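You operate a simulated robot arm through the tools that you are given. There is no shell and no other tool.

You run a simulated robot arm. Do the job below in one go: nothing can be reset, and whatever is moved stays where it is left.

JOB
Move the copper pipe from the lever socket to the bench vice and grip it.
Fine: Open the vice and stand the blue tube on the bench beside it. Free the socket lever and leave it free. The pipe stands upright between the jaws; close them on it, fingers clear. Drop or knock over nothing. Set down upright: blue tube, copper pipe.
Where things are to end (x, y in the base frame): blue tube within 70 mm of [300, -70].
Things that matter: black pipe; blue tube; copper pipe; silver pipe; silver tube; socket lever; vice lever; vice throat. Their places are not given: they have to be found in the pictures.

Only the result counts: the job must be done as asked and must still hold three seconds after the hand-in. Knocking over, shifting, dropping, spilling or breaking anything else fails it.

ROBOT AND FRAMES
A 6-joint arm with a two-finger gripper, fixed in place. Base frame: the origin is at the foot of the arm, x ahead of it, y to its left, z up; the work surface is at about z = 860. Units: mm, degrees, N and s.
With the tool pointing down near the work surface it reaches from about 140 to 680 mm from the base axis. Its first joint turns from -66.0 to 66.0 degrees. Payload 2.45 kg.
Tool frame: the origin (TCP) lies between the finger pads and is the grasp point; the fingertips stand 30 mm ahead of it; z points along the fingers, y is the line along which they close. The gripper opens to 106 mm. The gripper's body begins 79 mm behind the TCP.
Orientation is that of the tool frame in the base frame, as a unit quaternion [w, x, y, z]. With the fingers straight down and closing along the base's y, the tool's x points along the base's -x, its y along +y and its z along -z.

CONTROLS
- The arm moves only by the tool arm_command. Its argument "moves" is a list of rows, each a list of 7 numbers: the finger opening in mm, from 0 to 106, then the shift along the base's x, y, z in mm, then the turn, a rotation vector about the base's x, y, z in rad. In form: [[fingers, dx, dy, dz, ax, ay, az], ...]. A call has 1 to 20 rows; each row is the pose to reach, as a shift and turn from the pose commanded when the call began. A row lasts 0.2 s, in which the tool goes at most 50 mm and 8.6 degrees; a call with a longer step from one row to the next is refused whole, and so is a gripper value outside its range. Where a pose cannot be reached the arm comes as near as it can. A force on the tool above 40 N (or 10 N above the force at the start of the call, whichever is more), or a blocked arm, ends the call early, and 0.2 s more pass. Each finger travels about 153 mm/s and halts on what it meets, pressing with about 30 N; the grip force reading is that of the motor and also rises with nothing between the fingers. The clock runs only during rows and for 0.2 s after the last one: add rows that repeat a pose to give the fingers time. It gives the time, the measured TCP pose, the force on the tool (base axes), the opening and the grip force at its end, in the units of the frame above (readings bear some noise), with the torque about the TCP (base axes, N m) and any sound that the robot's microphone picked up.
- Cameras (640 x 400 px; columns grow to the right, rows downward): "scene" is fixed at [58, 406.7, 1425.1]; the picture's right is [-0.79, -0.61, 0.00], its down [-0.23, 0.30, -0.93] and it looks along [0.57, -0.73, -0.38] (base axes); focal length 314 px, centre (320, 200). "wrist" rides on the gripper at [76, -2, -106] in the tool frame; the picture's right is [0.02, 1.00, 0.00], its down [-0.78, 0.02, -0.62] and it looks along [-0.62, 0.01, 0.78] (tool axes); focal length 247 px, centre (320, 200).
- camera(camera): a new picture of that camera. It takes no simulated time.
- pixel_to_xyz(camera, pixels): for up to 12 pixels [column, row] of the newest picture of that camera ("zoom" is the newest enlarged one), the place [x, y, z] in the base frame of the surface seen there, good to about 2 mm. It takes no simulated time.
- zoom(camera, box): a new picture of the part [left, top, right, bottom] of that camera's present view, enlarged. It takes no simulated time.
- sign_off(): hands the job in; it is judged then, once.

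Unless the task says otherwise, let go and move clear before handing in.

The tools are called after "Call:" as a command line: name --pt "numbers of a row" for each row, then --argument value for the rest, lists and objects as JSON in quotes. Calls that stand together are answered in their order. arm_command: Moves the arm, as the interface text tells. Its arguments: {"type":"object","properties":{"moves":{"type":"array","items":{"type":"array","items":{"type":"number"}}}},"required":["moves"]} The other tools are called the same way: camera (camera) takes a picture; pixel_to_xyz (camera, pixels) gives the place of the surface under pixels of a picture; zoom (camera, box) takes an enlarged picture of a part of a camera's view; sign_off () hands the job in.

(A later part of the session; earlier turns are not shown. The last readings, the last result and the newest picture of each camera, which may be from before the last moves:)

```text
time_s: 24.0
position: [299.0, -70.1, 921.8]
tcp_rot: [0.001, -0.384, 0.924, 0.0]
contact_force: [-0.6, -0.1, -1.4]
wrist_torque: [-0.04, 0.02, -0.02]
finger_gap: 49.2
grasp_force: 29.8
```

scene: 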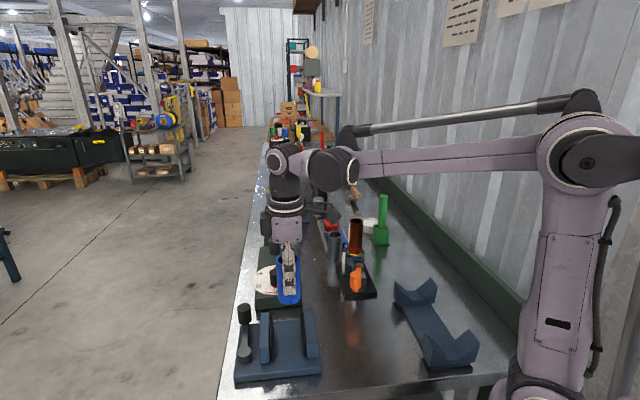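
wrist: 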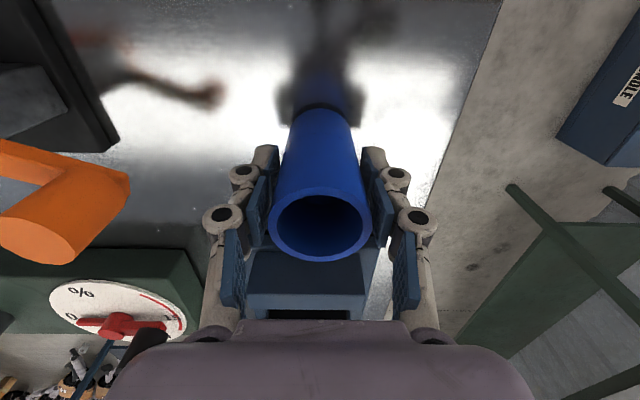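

Still hanging with -1.4 N of weight on the tool. I'll go down another 1.5 mm.

Call:
arm_command --pt "36 0 0 -0.7 0 0 0" --pt "36 0 0 -1.4 0 0 0" --pt "36 0 0 -1.4 0 0 0"

Call:
zoom --camera "scene" --box '[330, 320, 390, 360]'

```text
time_s: 24.8
position: [299.7, -70.6, 920.5]
tcp_rot: [0.001, -0.384, 0.923, 0.0]
contact_force: [0.4, 0.2, -1.8]
wrist_torque: [-0.03, -0.02, -0.01]
finger_gap: 49.4
grasp_force: 29.9
```

```text
10.00 times, centred on (360, 340) of scene
```

zoom: 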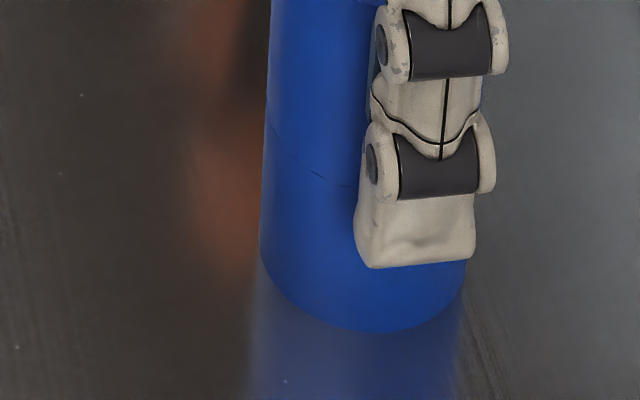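

The base is nearly touching its reflection, but the full weight is still on the tool. I'll lower another 1.5 mm in fine steps.

Call:
arm_command --pt "36 0 0 -0.5 0 0 0" --pt "36 0 0 -1.0 0 0 0" --pt "36 0 0 -1.0 0 0 0"

```text
time_s: 25.6
position: [300.8, -70.8, 920.3]
tcp_rot: [0.001, -0.384, 0.924, 0.001]
contact_force: [4.4, 3.6, 18.6]
wrist_torque: [0.11, -0.14, 0.01]
finger_gap: 49.1
grasp_force: 30.0
```

Contact with the bench is confirmed (18.6 N up). I'll ease off 0.6 mm and open the fingers.

Call:
arm_command --pt "36 0 0 0.6 0 0 0" --pt "36 0 0 0.6 0 0 0"

```text
time_s: 26.2
position: [298.1, -70.2, 920.1]
tcp_rot: [-0.001, -0.382, 0.924, 0.0]
contact_force: [-0.4, 0.3, -1.2]
wrist_torque: [0.01, 0.02, -0.03]
finger_gap: 48.9
grasp_force: 30.5
```

The load is nearly neutral with the tube at the bench surface. I'll open the fingers and rise clear.

Call:
arm_command --pt "46 0 0 -0.2 0 0 0" --pt "52 0 0 -0.2 0 0 0" --pt "60 0 0 -0.2 0 0 0" --pt "75 0 0 0 0 0 0" --pt "85 0 0 0 0 0 0" --pt "85 0 0 0 0 0 0" --pt "85 0 0 15 0 0 0" --pt "85 0 0 40 0 0 0" --pt "85 0 0 70 0 0 0" --pt "85 0 0 105 0 0 0" --pt "85 0 0 140 0 0 0" --pt "85 0 0 140 0 0 0"

Call:
camera --camera "scene"

Call:
camera --camera "wrist"

```text
time_s: 28.8
position: [297.2, -70.9, 1058.9]
tcp_rot: [0.002, -0.383, 0.924, 0.0]
contact_force: [-0.5, 0.6, 0.4]
wrist_torque: [0.0, -0.02, 0.03]
finger_gap: 84.9
grasp_force: 0.0
```

```text
taken
```

scene: 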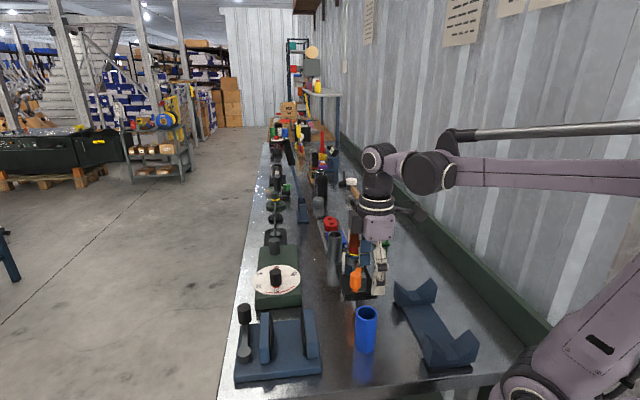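

```text
taken
```

wrist: 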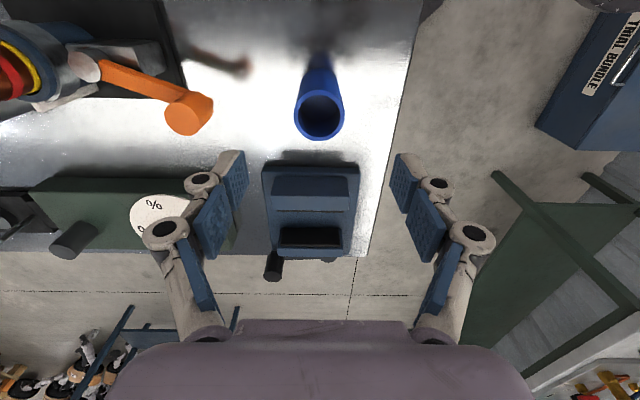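

The blue tube stands upright at the target spot (scene pixel (366,330)). Next I measure the orange lever: pivot at wrist (83,68), knob at (190,112).

Call:
zoom --camera "wrist" --box '[0, 10, 240, 160]'

Call:
pixel_to_xyz --camera "wrist" --pixels '[[83, 60], [75, 70], [95, 68], [83, 75], [105, 72], [130, 82], [155, 92], [170, 115], [210, 112], [188, 96], [188, 130], [320, 118]]'

Call:
pixel_to_xyz --camera "wrist" --pixels '[[299, 118], [344, 118], [320, 97], [320, 138], [150, 50], [110, 55], [160, 70], [60, 90], [80, 95], [40, 40], [20, 75], [60, 40]]'

```text
2.67 times, centred on (120, 85) of wrist
```

zoom: 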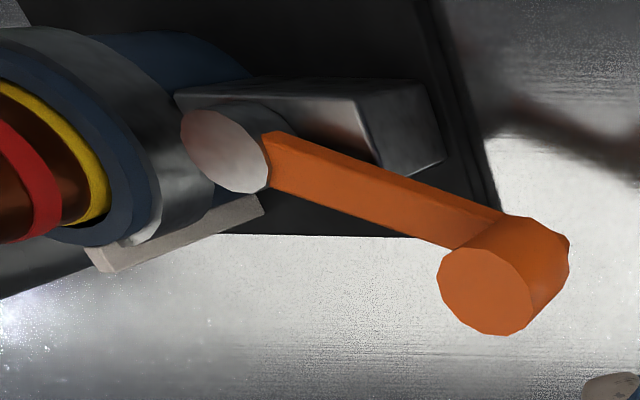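

```text
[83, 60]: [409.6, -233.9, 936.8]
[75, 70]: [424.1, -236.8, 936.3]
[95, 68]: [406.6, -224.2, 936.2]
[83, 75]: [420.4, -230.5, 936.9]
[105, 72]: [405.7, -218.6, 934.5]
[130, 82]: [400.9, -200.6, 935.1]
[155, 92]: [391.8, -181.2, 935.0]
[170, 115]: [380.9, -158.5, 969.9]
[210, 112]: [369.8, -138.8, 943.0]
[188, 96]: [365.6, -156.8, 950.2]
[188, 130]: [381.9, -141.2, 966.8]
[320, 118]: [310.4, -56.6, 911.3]
```

```text
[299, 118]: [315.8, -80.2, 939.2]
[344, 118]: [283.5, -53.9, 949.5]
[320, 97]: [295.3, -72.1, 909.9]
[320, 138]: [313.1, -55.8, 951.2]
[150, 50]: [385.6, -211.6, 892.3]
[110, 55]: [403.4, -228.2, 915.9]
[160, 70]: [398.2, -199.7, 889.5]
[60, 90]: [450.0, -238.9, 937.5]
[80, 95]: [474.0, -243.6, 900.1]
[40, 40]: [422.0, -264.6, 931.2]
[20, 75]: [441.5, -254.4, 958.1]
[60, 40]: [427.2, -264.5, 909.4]
```

The pivot cap is about (413,-232). I'll get the knob's top centre and edges exactly from the zoom.

Call:
pixel_to_xyz --camera "zoom" --pixels '[[487, 287], [445, 270], [530, 300], [490, 255], [485, 330], [465, 300], [225, 150], [190, 125], [262, 178], [205, 125], [240, 185], [255, 145]]'

Call:
pixel_to_xyz --camera "scene" --pixels '[[356, 268], [356, 274], [350, 272], [362, 272], [356, 278], [356, 288], [358, 292], [352, 285], [360, 285]]'

Call:
zoom --camera "scene" --box '[320, 240, 400, 310]'

```text
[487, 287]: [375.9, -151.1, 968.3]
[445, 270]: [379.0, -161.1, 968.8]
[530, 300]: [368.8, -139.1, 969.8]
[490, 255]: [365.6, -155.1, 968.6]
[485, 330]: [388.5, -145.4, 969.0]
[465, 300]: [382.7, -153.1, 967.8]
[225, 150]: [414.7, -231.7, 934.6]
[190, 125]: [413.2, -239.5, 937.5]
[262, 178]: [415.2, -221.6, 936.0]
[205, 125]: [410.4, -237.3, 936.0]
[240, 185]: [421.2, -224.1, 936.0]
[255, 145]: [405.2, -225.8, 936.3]
```

```text
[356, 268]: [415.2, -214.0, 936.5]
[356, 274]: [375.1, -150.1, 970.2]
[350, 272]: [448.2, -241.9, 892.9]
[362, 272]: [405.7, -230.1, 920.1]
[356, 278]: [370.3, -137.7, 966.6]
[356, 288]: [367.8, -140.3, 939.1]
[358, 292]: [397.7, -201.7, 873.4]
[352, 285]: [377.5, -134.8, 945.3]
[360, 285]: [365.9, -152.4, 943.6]
```

```text
5.71 times, centred on (360, 275) of scene
```

zoom: 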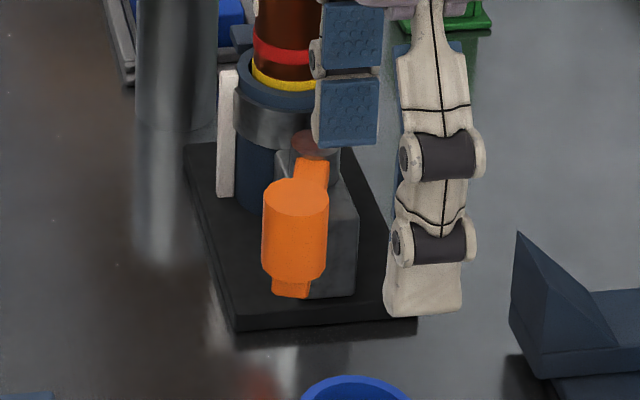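

The knob centre is (376.5,-150), top z 969, and the lever is 89 mm long at ~115°. I'll move above it and turn the tool so the fingers close along the lever's tangent (az ≈ -65°).

Call:
arm_command --pt "85 5 -5 0 0 0 -0.1374" --pt "85 10 -10 0 0 0 -0.2748" --pt "80 16 -16 0 0 0 -0.4122" --pt "75 22 -22 0 0 0 -0.5496" --pt "70 28 -28 0 0 0 -0.687" --pt "65 34 -34 0 0 0 -0.8244" --pt "60 40 -40 0 0 0 -0.9618" --pt "55 46 -46 0 0 0 -1.0992" --pt "50 52 -52 0 0 0 -1.2366" --pt "50 58 -58 0 0 0 -1.374" --pt "50 64 -64 0 0 0 -1.5114" --pt "50 70 -70 0 0 0 -1.6488" --pt "50 75 -75 0 0 0 -1.7862" --pt "50 79 -79 0 0 0 -1.9233" --pt "50 79 -79 0 0 0 -1.9233"

Call:
camera --camera "wrist"

```text
time_s: 32.0
position: [378.9, -150.6, 1060.0]
tcp_rot: [0.0, 0.539, 0.842, 0.0]
contact_force: [0.5, 0.0, -0.7]
wrist_torque: [-0.03, 0.01, 0.01]
finger_gap: 49.9
grasp_force: 0.0
```

```text
taken
```

wrist: 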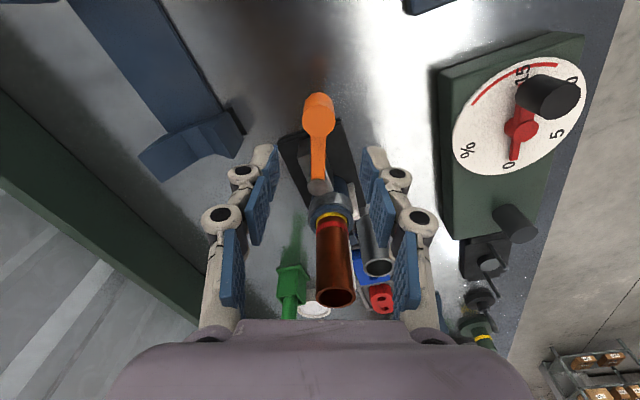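

The fingers are above the knob at wrist (318,110). I'll descend to TCP z≈970 so the fingers straddle the knob without touching the lever arm.

Call:
arm_command --pt "50 -2.2 0.5 -25 0 0 0" --pt "50 -2.2 0.5 -50 0 0 0" --pt "50 -2.2 0.5 -70 0 0 0" --pt "50 -2.2 0.5 -82 0 0 0" --pt "50 -2.2 0.5 -90 0 0 0" --pt "50 -2.2 0.5 -90 0 0 0"

Call:
camera --camera "wrist"

Call:
zoom --camera "scene" --box '[310, 200, 420, 310]'

```text
time_s: 33.4
position: [375.9, -148.9, 970.0]
tcp_rot: [0.0, 0.538, 0.843, -0.001]
contact_force: [-0.4, -0.2, -1.2]
wrist_torque: [0.01, 0.01, 0.02]
finger_gap: 50.1
grasp_force: 0.0
```

```text
taken
```

wrist: 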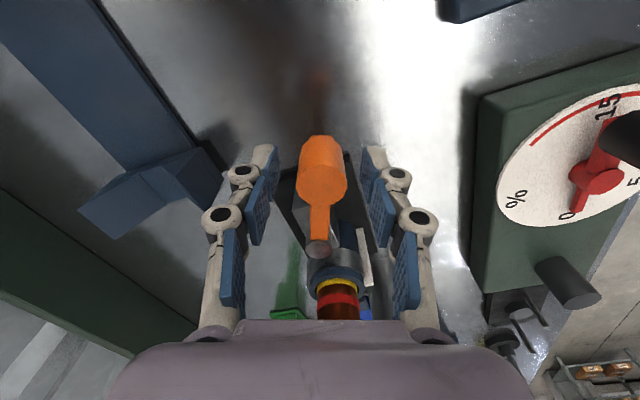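

```text
3.64 times, centred on (365, 255) of scene
```

zoom: 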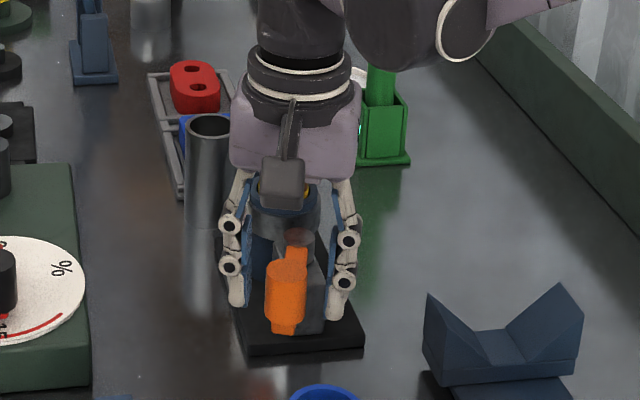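

The fingers straddle the orange knob at wrist (322,170) with no contact. I'll close loosely to 30 mm and try 10° clockwise, watching force.

Call:
arm_command --pt "30 0 0 0 0 0 0" --pt "30 3.57 1.56 0 0 0 -0.0436" --pt "30 7.2 2.96 0 0 0 -0.0873" --pt "30 10.9 4.2 0 0 0 -0.1309" --pt "30 14.64 5.28 0 0 0 -0.1745" --pt "30 14.64 5.28 0 0 0 -0.1745"

Call:
camera --camera "wrist"

Call:
zoom --camera "scene" --box '[310, 200, 420, 310]'

```text
time_s: 34.8
position: [391.2, -143.0, 969.6]
tcp_rot: [0.0, 0.61, 0.792, 0.0]
contact_force: [0.2, 0.4, 0.3]
wrist_torque: [0.01, 0.01, 0.01]
finger_gap: 30.3
grasp_force: 0.0
```

```text
taken
```

wrist: 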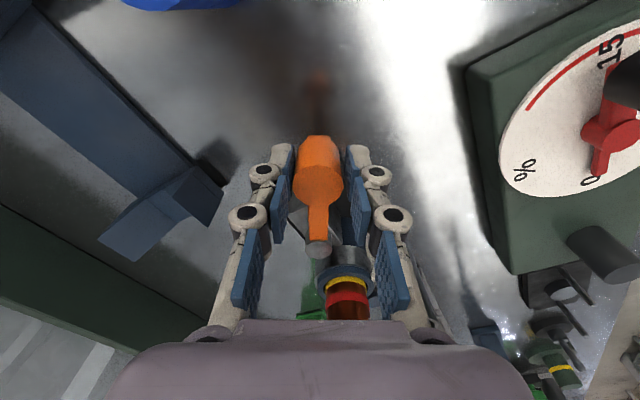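

```text
3.64 times, centred on (365, 255) of scene
```

zoom: 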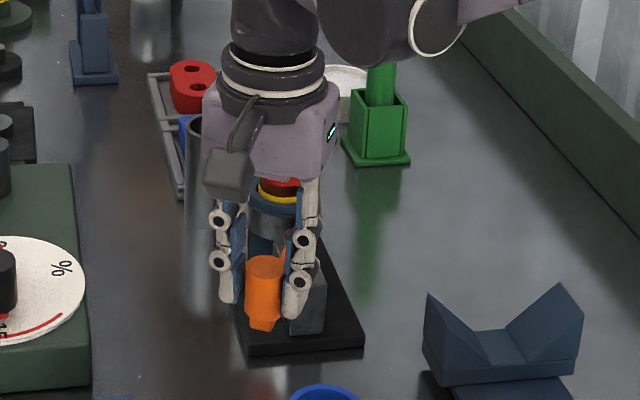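

The orange lever followed clockwise with essentially no resistance. I'll continue another 20° clockwise and see whether it meets a stop or a change in force.

Call:
arm_command --pt "30 3.8 0.9 0 0 0 -0.0436" --pt "30 7.6 1.7 0 0 0 -0.0873" --pt "30 11.46 2.25 0 0 0 -0.1309" --pt "30 15.3 2.66 0 0 0 -0.1745" --pt "30 19.2 2.9 0 0 0 -0.2182" --pt "30 23.1 2.98 0 0 0 -0.2618" --pt "30 27.0 2.9 0 0 0 -0.3054" --pt "30 30.9 2.62 0 0 0 -0.3491" --pt "30 30.9 2.62 0 0 0 -0.3491"

Call:
camera --camera "wrist"

Call:
zoom --camera "scene" --box '[310, 200, 420, 310]'

```text
time_s: 36.8
position: [421.6, -140.6, 970.8]
tcp_rot: [0.001, 0.738, 0.675, -0.001]
contact_force: [-0.6, 0.6, 0.1]
wrist_torque: [0.0, 0.02, 0.0]
finger_gap: 30.3
grasp_force: 0.1
```

```text
taken
```

wrist: 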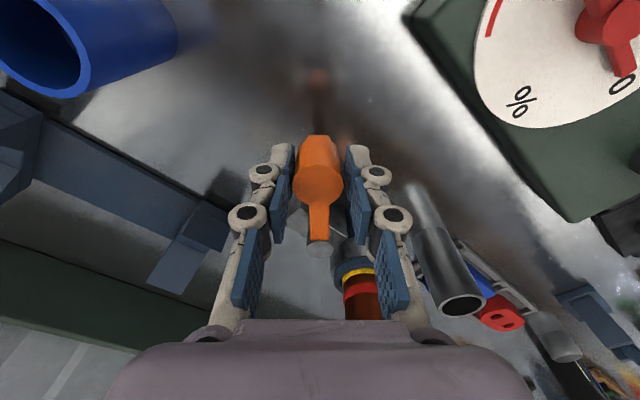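

```text
3.64 times, centred on (365, 255) of scene
```

zoom: 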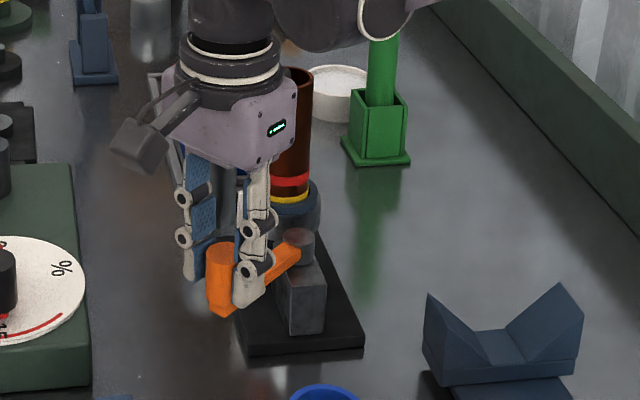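

The lever is now near 85° and still turns freely. I'll continue clockwise another 30° in small steps to find where it ends.

Call:
arm_command --pt "30 3.85 -0.4 0 0 0 -0.0436" --pt "30 7.7 -1.0 0 0 0 -0.0873" --pt "30 11.5 -1.8 0 0 0 -0.1309" --pt "30 15.3 -2.75 0 0 0 -0.1745" --pt "30 19.0 -3.8 0 0 0 -0.2182" --pt "30 22.7 -5.1 0 0 0 -0.2618" --pt "30 26.3 -6.5 0 0 0 -0.3054" --pt "30 29.9 -8.1 0 0 0 -0.3491" --pt "30 33.4 -9.8 0 0 0 -0.3927" --pt "30 36.8 -11.7 0 0 0 -0.4363" --pt "30 36.8 -11.7 0 0 0 -0.4363"

Call:
camera --camera "wrist"

Call:
zoom --camera "scene" --box '[310, 200, 420, 310]'

```text
time_s: 39.2
position: [459.5, -153.3, 970.6]
tcp_rot: [0.001, 0.867, 0.498, 0.0]
contact_force: [-0.5, 1.5, 0.5]
wrist_torque: [0.03, 0.0, 0.02]
finger_gap: 30.6
grasp_force: 0.5
```

```text
taken
```

wrist: 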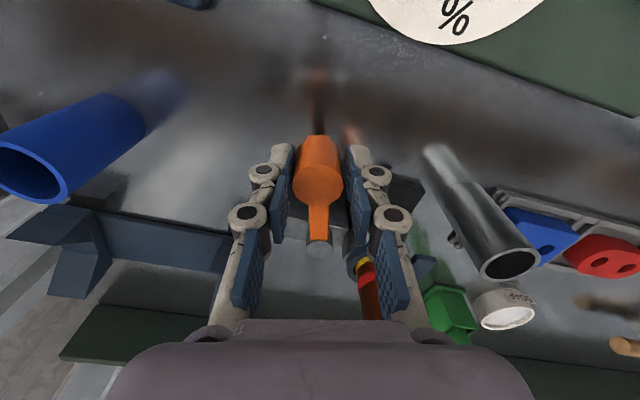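

```text
3.64 times, centred on (365, 255) of scene
```

zoom: 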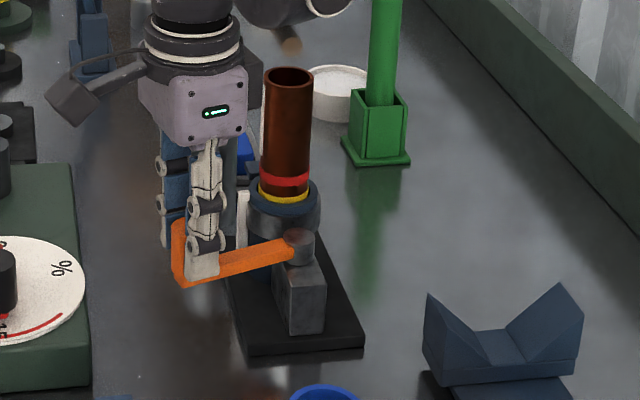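

Force rose slightly to 1.5 N near 60°. I'll look at the socket closely to see the collar and the white marker.

Call:
zoom --camera "scene" --box '[330, 230, 390, 300]'

Call:
zoom --camera "wrist" --box '[270, 130, 450, 320]'

```text
5.71 times, centred on (360, 265) of scene
```

zoom: 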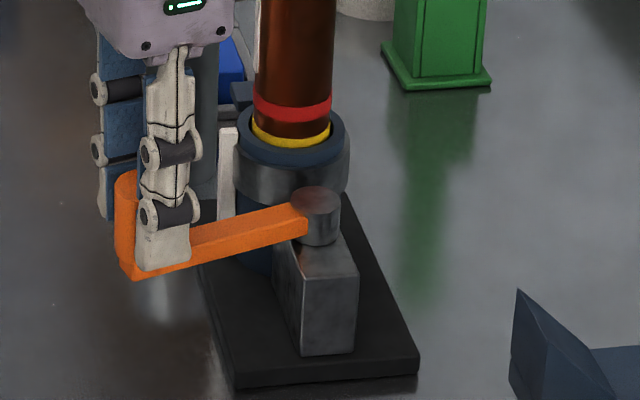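

```text
2.11 times, centred on (360, 225) of wrist
```

zoom: 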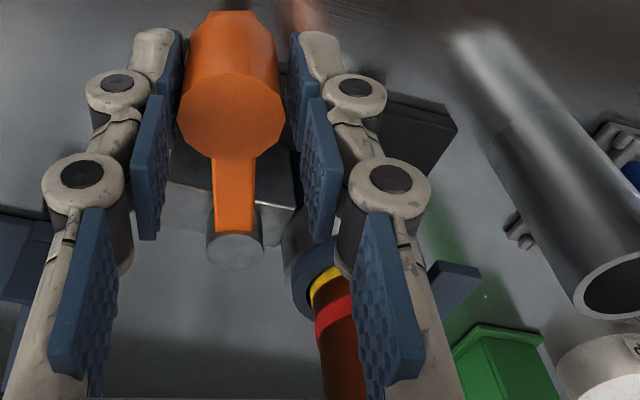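

No visible change on the collar yet. I'll continue clockwise another 20° to look for an end stop, with the force limit protecting the move.

Call:
arm_command --pt "30 3.3 -2.0 0 0 0 -0.0436" --pt "30 6.56 -4.2 0 0 0 -0.0873" --pt "30 9.7 -6.5 0 0 0 -0.1309" --pt "30 12.7 -8.96 0 0 0 -0.1745" --pt "30 15.6 -11.5 0 0 0 -0.2182" --pt "30 15.6 -11.5 0 0 0 -0.2182"

Call:
zoom --camera "scene" --box '[310, 200, 420, 310]'

```text
time_s: 40.6
position: [475.0, -162.6, 970.3]
tcp_rot: [0.0, 0.916, 0.401, -0.001]
contact_force: [0.3, 0.4, 0.1]
wrist_torque: [-0.01, 0.02, -0.01]
finger_gap: 30.3
grasp_force: 0.2
```

```text
3.64 times, centred on (365, 255) of scene
```

zoom: 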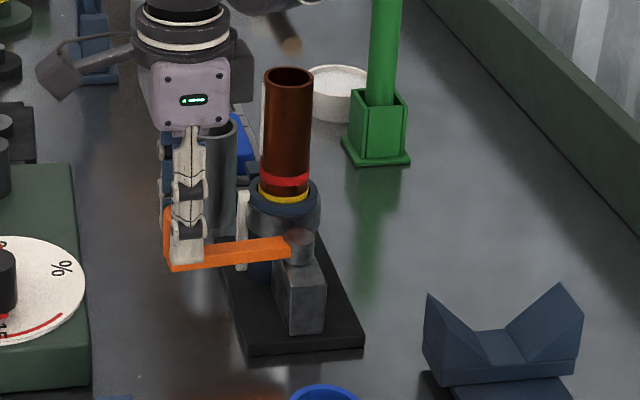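

Still free at about 47°, with near-zero force. I'll continue in the same direction another 22°.

Call:
arm_command --pt "30 2.8 -2.7 0 0 0 -0.0436" --pt "30 5.5 -5.5 0 0 0 -0.0873" --pt "30 8.05 -8.5 0 0 0 -0.1309" --pt "30 10.5 -11.5 0 0 0 -0.1745" --pt "30 12.8 -14.65 0 0 0 -0.2182" --pt "30 14.9 -17.9 0 0 0 -0.2618" --pt "30 16.9 -21.2 0 0 0 -0.3054" --pt "30 18.8 -24.7 0 0 0 -0.3491" --pt "30 20.5 -28.2 0 0 0 -0.3927" --pt "30 20.5 -28.2 0 0 0 -0.3927"

Call:
zoom --camera "scene" --box '[310, 200, 420, 310]'

Call:
camera --camera "wrist"

```text
time_s: 42.1
position: [483.5, -176.0, 970.2]
tcp_rot: [-0.009, 0.962, 0.273, -0.008]
contact_force: [-16.7, 17.1, 6.4]
wrist_torque: [0.44, 0.48, 0.19]
finger_gap: 46.1
grasp_force: 12.1
stopped in row 7: the force on the tool passed its limit at 42 N (the readings are from after the stop); the commanded pose is now the measured one
```

```text
3.64 times, centred on (365, 255) of scene
```

zoom: 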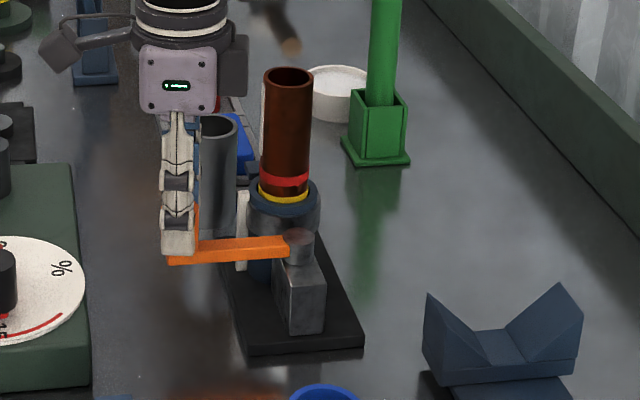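

```text
taken
```

wrist: 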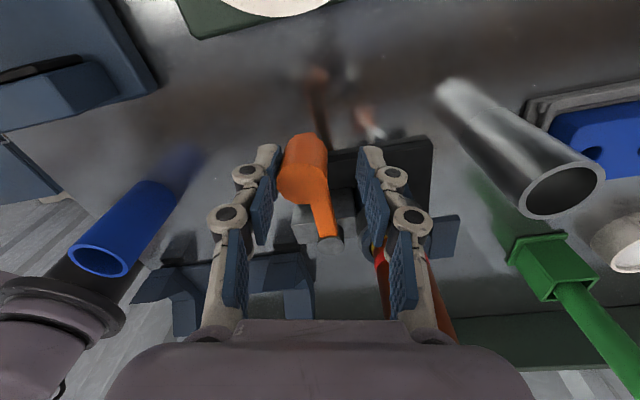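

The lever reached a hard stop (42 N) at roughly 45°, i.e. square to the socket's axis, which matches the vice's open end. I'll back off the pressure and then check where the knob rests.

Call:
arm_command --pt "46 -2.5 2.5 0 0 0 0" --pt "50 -5 5 0 0 0 0" --pt "56 -5 5 0 0 0 0" --pt "56 -5 5 0 0 0 0"

Call:
camera --camera "wrist"

Call:
pixel_to_xyz --camera "wrist" --pixels '[[303, 160], [303, 185], [285, 185], [320, 185], [303, 200], [330, 245], [320, 215]]'

```text
time_s: 43.1
position: [481.6, -173.9, 969.3]
tcp_rot: [-0.005, 0.962, 0.271, -0.007]
contact_force: [-0.5, 0.6, -0.4]
wrist_torque: [0.04, -0.03, -0.03]
finger_gap: 56.0
grasp_force: 0.1
```

```text
taken
```

wrist: 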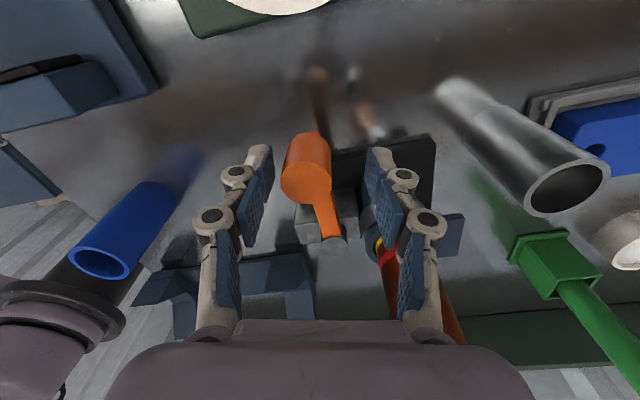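

```text
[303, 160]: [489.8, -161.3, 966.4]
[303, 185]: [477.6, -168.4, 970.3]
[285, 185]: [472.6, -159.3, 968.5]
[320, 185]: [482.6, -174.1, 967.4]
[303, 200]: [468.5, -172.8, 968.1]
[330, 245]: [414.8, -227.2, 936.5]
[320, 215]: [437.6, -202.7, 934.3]
```

The lever now rests at exactly 45° (knob (478,-167)). The stop left the tool about 1° tilted, so I'll rise clear and correct that tilt.

Call:
arm_command --pt "60 0 0 10 0 0 0" --pt "60 0 0 40 0 0 0" --pt "60 0 0 80 0 0 0" --pt "60 0 0 115 -0.003 -0.008 0" --pt "60 0 0 132 -0.006 -0.0165 0" --pt "60 0 0 132 -0.006 -0.0165 0"

Call:
camera --camera "scene"

```text
time_s: 44.5
position: [481.8, -174.5, 1100.8]
tcp_rot: [0.0, 0.963, 0.271, 0.001]
contact_force: [-0.8, -0.7, 0.3]
wrist_torque: [0.0, -0.03, 0.04]
finger_gap: 59.9
grasp_force: 0.0
```

```text
taken
```

scene: 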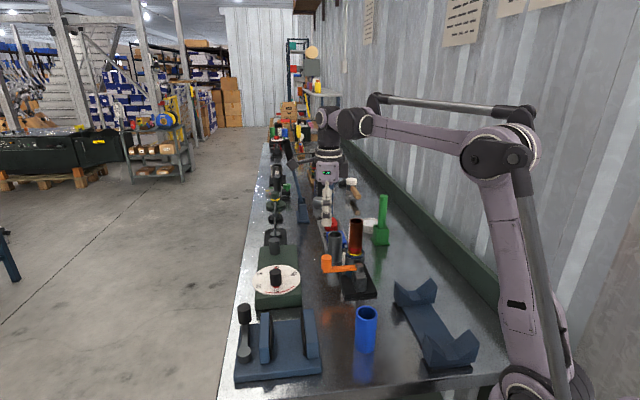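

The tool is vertical again. I'll check the tall green bar near (383,200) and pipe top before moving over the pipe.

Call:
pixel_to_xyz --camera "scene" --pixels '[[383, 197], [383, 215], [350, 222], [362, 222], [356, 219], [356, 227], [334, 236], [345, 184], [352, 190], [390, 240], [325, 258], [352, 267]]'

Call:
zoom --camera "scene" --box '[310, 200, 420, 310]'

```text
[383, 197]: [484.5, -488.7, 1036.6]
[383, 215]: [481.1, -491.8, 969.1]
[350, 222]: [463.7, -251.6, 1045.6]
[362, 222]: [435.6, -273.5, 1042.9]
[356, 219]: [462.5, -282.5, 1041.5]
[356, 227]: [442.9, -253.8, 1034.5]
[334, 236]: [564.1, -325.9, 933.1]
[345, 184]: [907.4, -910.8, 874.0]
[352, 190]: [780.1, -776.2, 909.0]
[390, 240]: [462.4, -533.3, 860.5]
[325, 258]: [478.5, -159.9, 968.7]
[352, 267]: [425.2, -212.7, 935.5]
```

```text
3.64 times, centred on (365, 255) of scene
```

zoom: 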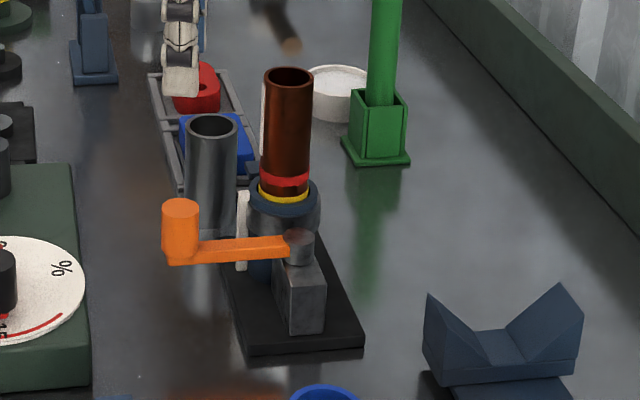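

The pipe top centre is confirmed near (452,-267.5). I want to identify the white strip seen just left of the pipe at scene (349,230) before gripping.

Call:
zoom --camera "scene" --box '[335, 212, 375, 272]'

Call:
pixel_to_xyz --camera "scene" --pixels '[[349.2, 225], [349.2, 230], [349.0, 238], [344, 255], [343, 262], [344, 250], [350, 255], [366, 255]]'

```text
6.67 times, centred on (355, 242) of scene
```

zoom: 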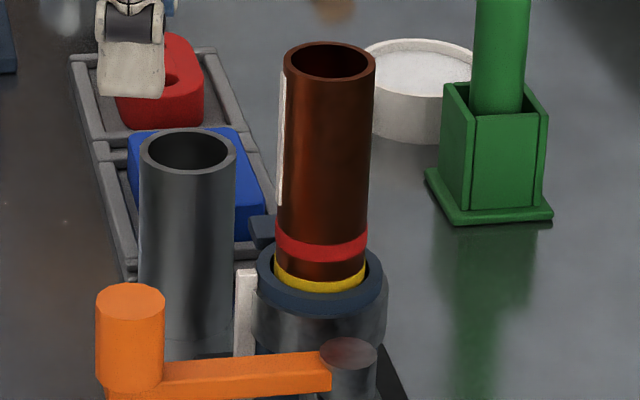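

```text
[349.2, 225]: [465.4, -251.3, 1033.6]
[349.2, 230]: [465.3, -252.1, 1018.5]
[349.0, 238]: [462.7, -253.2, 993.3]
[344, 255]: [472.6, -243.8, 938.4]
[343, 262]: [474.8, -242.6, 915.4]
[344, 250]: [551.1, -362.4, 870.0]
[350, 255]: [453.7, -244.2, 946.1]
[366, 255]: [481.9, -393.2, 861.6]
```

The white strip is a mark on the pipe's side at about 47° (z 960–1033), so I'll grip along the perpendicular direction (az = -135°) to avoid it. Moving above the pipe now.

Call:
arm_command --pt "70 -4 -12 0 0 0 0.04" --pt "70 -10 -32 0 0 0 0.1" --pt "70 -17 -54 0 0 0 0.16" --pt "70 -24 -75 0 0 0 0.21" --pt "70 -29.8 -93 0 0 0 0.239" --pt "70 -29.8 -93 0 0 0 0.239"

Call:
camera --camera "wrist"

Call:
camera --camera "scene"

```text
time_s: 45.9
position: [452.8, -267.5, 1101.5]
tcp_rot: [-0.001, 0.923, 0.385, 0.001]
contact_force: [0.3, 0.1, -0.1]
wrist_torque: [0.03, -0.02, 0.01]
finger_gap: 70.0
grasp_force: 0.1
```

```text
taken
```

wrist: 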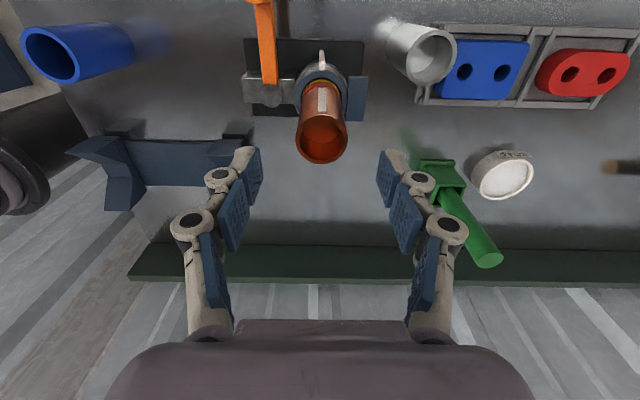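

```text
taken
```

scene: 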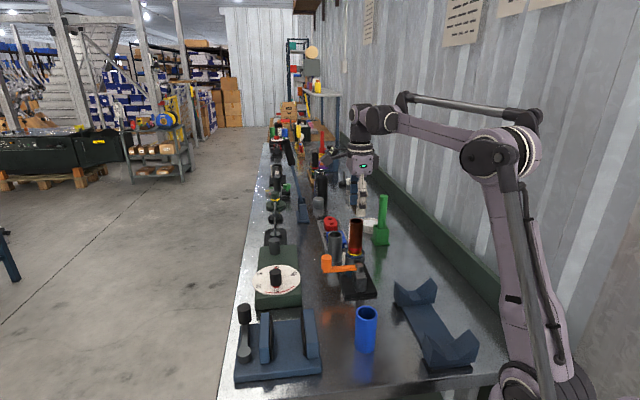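

The pipe rim appears at wrist (323,139), with the white strip in line with the white socket mark. I'll zoom and measure the rim centre.

Call:
zoom --camera "wrist" --box '[230, 20, 390, 180]'

Call:
pixel_to_xyz --camera "wrist" --pixels '[[300, 137], [346, 137], [323, 116], [323, 160], [306, 152], [339, 153], [323, 100], [321, 90], [321, 58], [357, 95], [310, 70], [340, 80]]'

```text
2.50 times, centred on (310, 100) of wrist
```

zoom: 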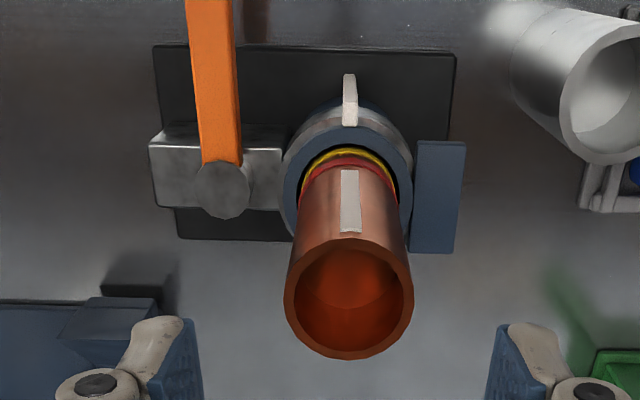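

```text
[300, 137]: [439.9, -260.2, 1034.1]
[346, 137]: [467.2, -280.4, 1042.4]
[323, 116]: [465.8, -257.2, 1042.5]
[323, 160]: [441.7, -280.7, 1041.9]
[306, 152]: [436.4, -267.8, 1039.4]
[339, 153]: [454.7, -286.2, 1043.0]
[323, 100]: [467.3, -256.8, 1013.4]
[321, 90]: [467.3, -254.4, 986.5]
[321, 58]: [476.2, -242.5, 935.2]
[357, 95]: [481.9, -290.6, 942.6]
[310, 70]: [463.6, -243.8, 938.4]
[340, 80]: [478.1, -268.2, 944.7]
```

The pipe centre is about (453,-269). I'll descend to TCP z≈1000 with the fingers on either side of the pipe, above the collar (z 945).

Call:
arm_command --pt "70 0.2 -1.2 -25 0 0 0" --pt "70 0.2 -1.2 -50 0 0 0" --pt "70 0.2 -1.2 -75 0 0 0" --pt "70 0.2 -1.2 -92 0 0 0" --pt "70 0.2 -1.2 -101 0 0 0" --pt "70 0.2 -1.2 -101 0 0 0"

Call:
camera --camera "wrist"

Call:
zoom --camera "scene" --box '[310, 170, 420, 300]'

```text
time_s: 47.3
position: [451.3, -269.3, 1001.2]
tcp_rot: [-0.001, 0.924, 0.384, 0.001]
contact_force: [-0.5, -0.4, -0.3]
wrist_torque: [0.03, 0.0, 0.01]
finger_gap: 70.1
grasp_force: 0.1
```

```text
taken
```

wrist: 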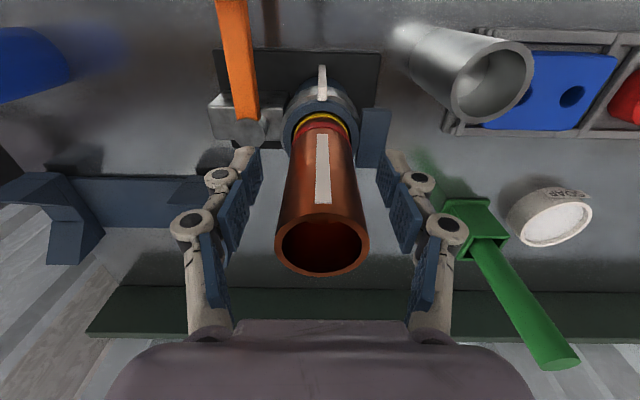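

```text
3.08 times, centred on (365, 235) of scene
```

zoom: 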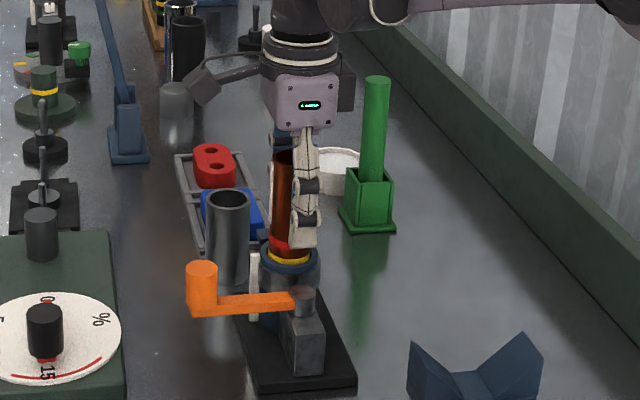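

The pipe is centred between the fingers (wrist columns 260–385, pipe at 322). I'll close on it.

Call:
arm_command --pt "50 0 0 0 0 0 0" --pt "42 0 0 0 0 0 0" --pt "34 0 0 0 0 0 0" --pt "25 0 0 0 0 0 0" --pt "25 0 0 0 0 0 0" --pt "25 0 0 0 0 0 0"

```text
time_s: 48.7
position: [450.7, -268.5, 1001.9]
tcp_rot: [-0.001, 0.923, 0.384, 0.001]
contact_force: [1.2, -0.3, 2.0]
wrist_torque: [-0.07, -0.14, 0.01]
finger_gap: 37.4
grasp_force: 30.2
```

The pipe is gripped (37.4 mm, 30 N). I'll do a small 3 mm test lift to see whether the socket lets it go.

Call:
arm_command --pt "25 0 0 1 0 0 0" --pt "25 0 0 2 0 0 0" --pt "25 0 0 3 0 0 0" --pt "25 0 0 3 0 0 0"

Call:
zoom --camera "scene" --box '[330, 230, 390, 290]'

```text
time_s: 49.7
position: [452.3, -268.6, 1003.8]
tcp_rot: [-0.001, 0.923, 0.384, 0.0]
contact_force: [3.1, 2.3, -9.3]
wrist_torque: [0.18, -0.23, 0.01]
finger_gap: 37.1
grasp_force: 30.6
```

```text
6.67 times, centred on (360, 260) of scene
```

zoom: 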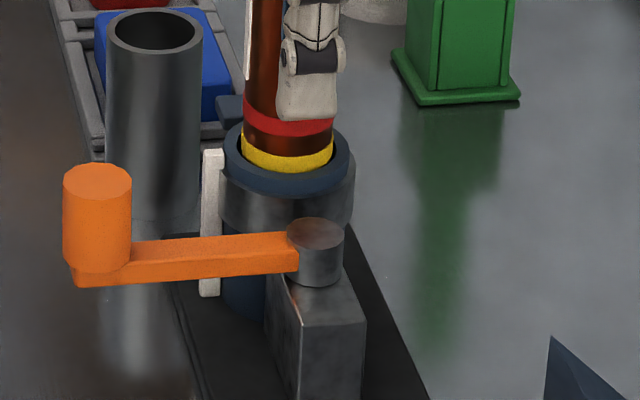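

The pipe rose with the tool (more yellow ring visible), with -9.3 N vertical. I'll lift another 5 mm to see whether the force stays constant.

Call:
arm_command --pt "25 0 0 1 0 0 0" --pt "25 0 0 2 0 0 0" --pt "25 0 0 3 0 0 0" --pt "25 0 0 4 0 0 0" --pt "25 0 0 5 0 0 0" --pt "25 0 0 5 0 0 0"

Call:
zoom --camera "scene" --box '[330, 230, 390, 290]'

```text
time_s: 51.1
position: [450.6, -268.2, 1009.2]
tcp_rot: [-0.002, 0.923, 0.384, 0.0]
contact_force: [1.9, 0.7, -8.8]
wrist_torque: [0.08, -0.22, 0.02]
finger_gap: 37.0
grasp_force: 29.7
```

```text
6.67 times, centred on (360, 260) of scene
```

zoom: 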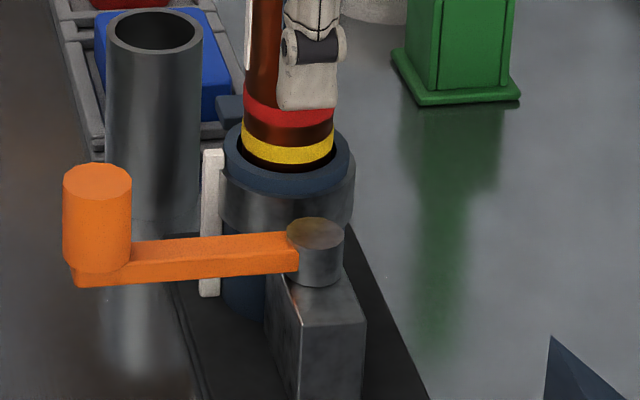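

The force stays near the pipe's weight (~8.8 N), so it is free. I'll lift it fully out of the socket slowly.

Call:
arm_command --pt "25 0.5 0.3 5 0 0 0" --pt "25 0.5 0.3 11 0 0 0" --pt "25 0.5 0.3 18 0 0 0" --pt "25 0.5 0.3 26 0 0 0" --pt "25 0.5 0.3 34 0 0 0" --pt "25 0.5 0.3 42 0 0 0" --pt "25 0.5 0.3 50 0 0 0" --pt "25 0.5 0.3 58 0 0 0" --pt "25 0.5 0.3 67 0 0 0" --pt "25 0.5 0.3 77 0 0 0" --pt "25 0.5 0.3 88 0 0 0" --pt "25 0.5 0.3 100 0 0 0" --pt "25 0.5 0.3 114 0 0 0" --pt "25 0.5 0.3 128 0 0 0" --pt "25 0.5 0.3 132 0 0 0" --pt "25 0.5 0.3 132 0 0 0"

Call:
camera --camera "scene"

Call:
zoom --camera "scene" --box '[310, 150, 420, 290]'

```text
time_s: 54.5
position: [451.2, -268.7, 1141.1]
tcp_rot: [-0.001, 0.923, 0.384, 0.001]
contact_force: [0.2, -0.1, -2.0]
wrist_torque: [0.0, -0.01, 0.0]
finger_gap: 37.0
grasp_force: 30.5
```

```text
taken
```

scene: 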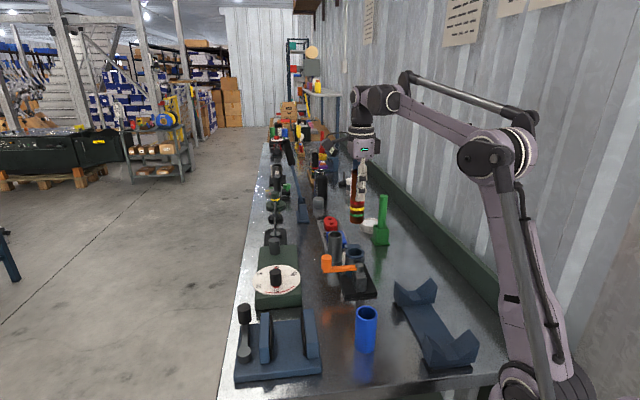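

```text
2.86 times, centred on (365, 220) of scene
```

zoom: 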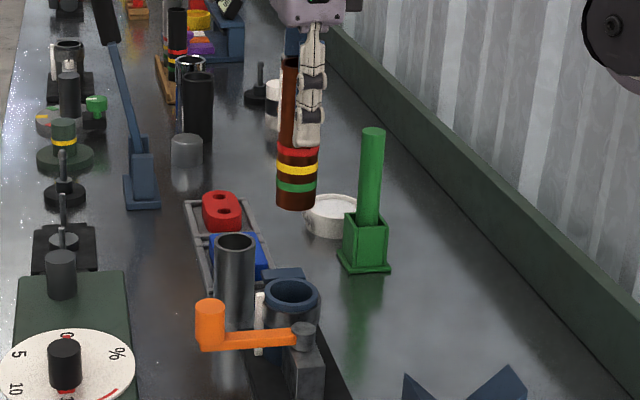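

The copper pipe is clear of the socket and hanging straight. I'll measure its bottom edge and rings to know the grasp offset.

Call:
pixel_to_xyz --camera "zoom" --pixels '[[296, 206], [285, 203], [308, 204], [296, 188], [296, 170], [296, 151], [290, 60], [296, 200], [292, 290], [300, 335]]'

Call:
zoom --camera "scene" --box '[335, 150, 385, 230]'

Call:
pixel_to_xyz --camera "zoom" --pixels '[[310, 365], [320, 360], [330, 362], [295, 360], [345, 355], [320, 330], [320, 290], [290, 100], [290, 200]]'

```text
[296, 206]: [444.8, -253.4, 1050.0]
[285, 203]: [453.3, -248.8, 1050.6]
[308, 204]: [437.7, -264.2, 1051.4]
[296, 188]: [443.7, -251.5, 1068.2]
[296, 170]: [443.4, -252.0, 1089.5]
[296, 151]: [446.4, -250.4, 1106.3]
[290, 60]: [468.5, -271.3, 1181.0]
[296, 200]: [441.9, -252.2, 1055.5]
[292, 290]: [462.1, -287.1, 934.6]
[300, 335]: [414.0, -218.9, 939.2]
```

```text
5.00 times, centred on (360, 190) of scene
```

zoom: 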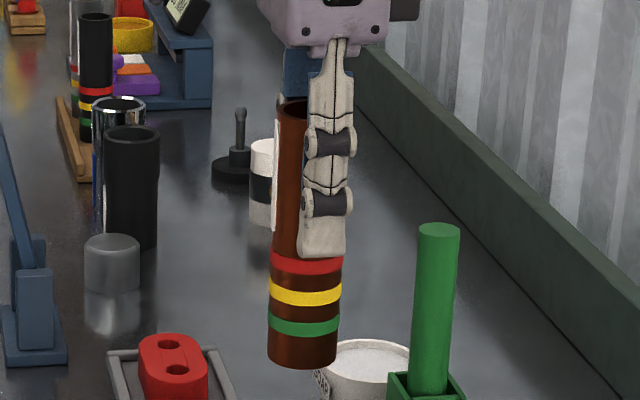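

```text
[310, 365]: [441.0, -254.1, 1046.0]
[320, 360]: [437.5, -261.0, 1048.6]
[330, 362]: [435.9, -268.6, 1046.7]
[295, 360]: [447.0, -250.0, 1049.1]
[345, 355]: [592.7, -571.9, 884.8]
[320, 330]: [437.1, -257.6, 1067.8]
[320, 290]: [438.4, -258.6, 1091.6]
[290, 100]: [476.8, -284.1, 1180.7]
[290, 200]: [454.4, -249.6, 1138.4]
```

The pipe is about 138 mm long with its bottom ~95 mm below the TCP, and its weight reads ~2 N. I'll carry it at height over the throat at about (417.5,36.4), turning the tool to az = -45° on the way.

Call:
arm_command --pt "25 -1 8 0 0 0 0.06" --pt "25 -3 26 0 0 0 0.17" --pt "25 -5.5 48 0 0 0 0.29" --pt "25 -8 71 0 0 0 0.41" --pt "25 -10.5 95 0 0 0 0.53" --pt "25 -13 119 0 0 0 0.65" --pt "25 -15.7 143 0 0 0 0.77" --pt "25 -18.3 167 0 0 0 0.89" --pt "25 -21 191 0 0 0 1.01" --pt "25 -23.6 215 0 0 0 1.13" --pt "25 -26.2 239 0 0 0 1.25" --pt "25 -28.8 263 0 0 0 1.37" --pt "25 -31 285 0 0 0 1.48" --pt "25 -32.8 300 0 0 0 1.55" --pt "25 -33.7 305 0 0 0 1.5708" --pt "25 -33.7 305 0 0 0 1.5708"

Call:
camera --camera "scene"

Call:
camera --camera "wrist"

```text
time_s: 57.9
position: [417.8, 36.9, 1140.5]
tcp_rot: [-0.002, 0.381, 0.925, 0.0]
contact_force: [-0.7, 0.9, -1.8]
wrist_torque: [0.0, 0.01, -0.01]
finger_gap: 36.9
grasp_force: 30.5
```

```text
taken
```

scene: 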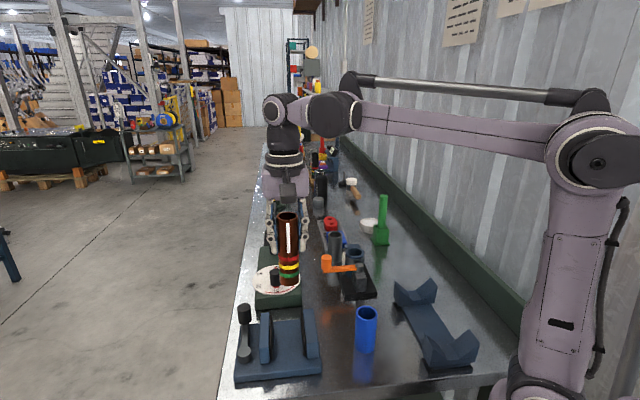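

```text
taken
```

wrist: 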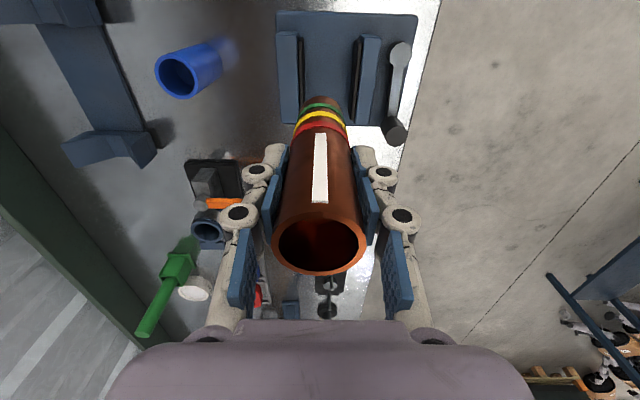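

The pipe is above the vice. I'll measure the throat edges (pads) again and the pipe's bottom, to align before descending.

Call:
zoom --camera "scene" --box '[230, 290, 330, 385]'

Call:
pixel_to_xyz --camera "scene" --pixels '[[271, 325], [273, 345], [272, 335], [304, 320], [305, 335], [306, 345], [303, 310], [288, 340], [290, 355], [285, 330], [288, 284], [288, 268]]'

```text
4.21 times, centred on (280, 338) of scene
```

zoom: 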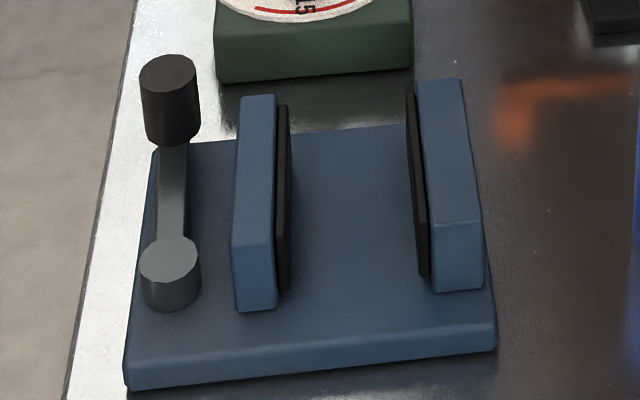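

```text
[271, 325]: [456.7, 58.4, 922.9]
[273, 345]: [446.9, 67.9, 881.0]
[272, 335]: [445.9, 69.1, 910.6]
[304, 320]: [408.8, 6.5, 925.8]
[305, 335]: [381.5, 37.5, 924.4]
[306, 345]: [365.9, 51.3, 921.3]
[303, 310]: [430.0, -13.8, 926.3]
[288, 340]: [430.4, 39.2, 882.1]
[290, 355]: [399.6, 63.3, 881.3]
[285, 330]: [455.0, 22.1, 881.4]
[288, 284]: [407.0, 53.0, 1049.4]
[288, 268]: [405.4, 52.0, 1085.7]
```

The moving pad's inner face is near n'≈364 along the 45° axis. I'll zoom on the fixed jaw pad to get its inner edge.

Call:
zoom --camera "scene" --box '[290, 300, 330, 360]'

Call:
pixel_to_xyz --camera "zoom" --pixels '[[240, 50], [243, 80], [246, 120], [250, 150], [253, 180], [257, 220], [260, 250], [245, 100], [255, 200], [250, 100], [236, 100], [262, 300]]'

```text
6.67 times, centred on (310, 330) of scene
```

zoom: 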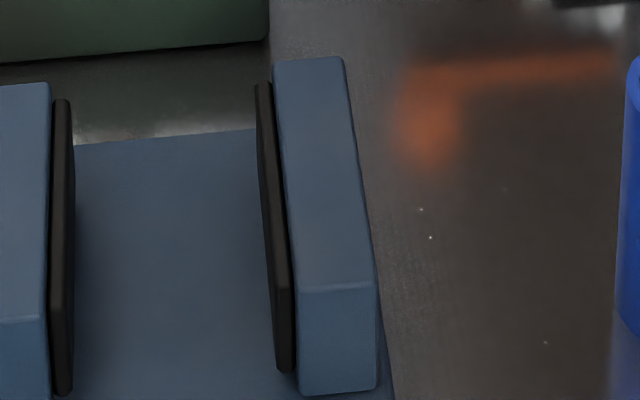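

```text
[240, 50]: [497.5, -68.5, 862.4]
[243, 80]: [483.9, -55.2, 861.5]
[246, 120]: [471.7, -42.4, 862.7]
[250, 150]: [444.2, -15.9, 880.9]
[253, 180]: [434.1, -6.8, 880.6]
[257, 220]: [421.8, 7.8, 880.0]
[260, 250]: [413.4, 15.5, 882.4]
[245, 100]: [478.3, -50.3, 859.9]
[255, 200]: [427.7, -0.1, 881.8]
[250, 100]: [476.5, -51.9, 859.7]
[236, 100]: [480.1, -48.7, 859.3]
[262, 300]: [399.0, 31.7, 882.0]
```

The fixed pad occupies columns ~256–292 in this zoom. I'll sample on its left edge directly.

Call:
pixel_to_xyz --camera "zoom" --pixels '[[260, 100], [263, 140], [266, 180], [269, 220], [273, 270], [278, 300], [282, 340], [268, 100], [274, 180], [282, 240], [72, 150], [72, 250]]'

```text
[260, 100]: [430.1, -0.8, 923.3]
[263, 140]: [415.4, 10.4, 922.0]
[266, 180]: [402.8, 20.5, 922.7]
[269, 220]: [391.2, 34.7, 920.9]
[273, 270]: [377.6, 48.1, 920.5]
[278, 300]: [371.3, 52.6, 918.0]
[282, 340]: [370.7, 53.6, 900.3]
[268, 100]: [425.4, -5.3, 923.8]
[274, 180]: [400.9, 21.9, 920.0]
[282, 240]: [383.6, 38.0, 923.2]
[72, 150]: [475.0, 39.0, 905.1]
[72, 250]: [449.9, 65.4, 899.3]
```

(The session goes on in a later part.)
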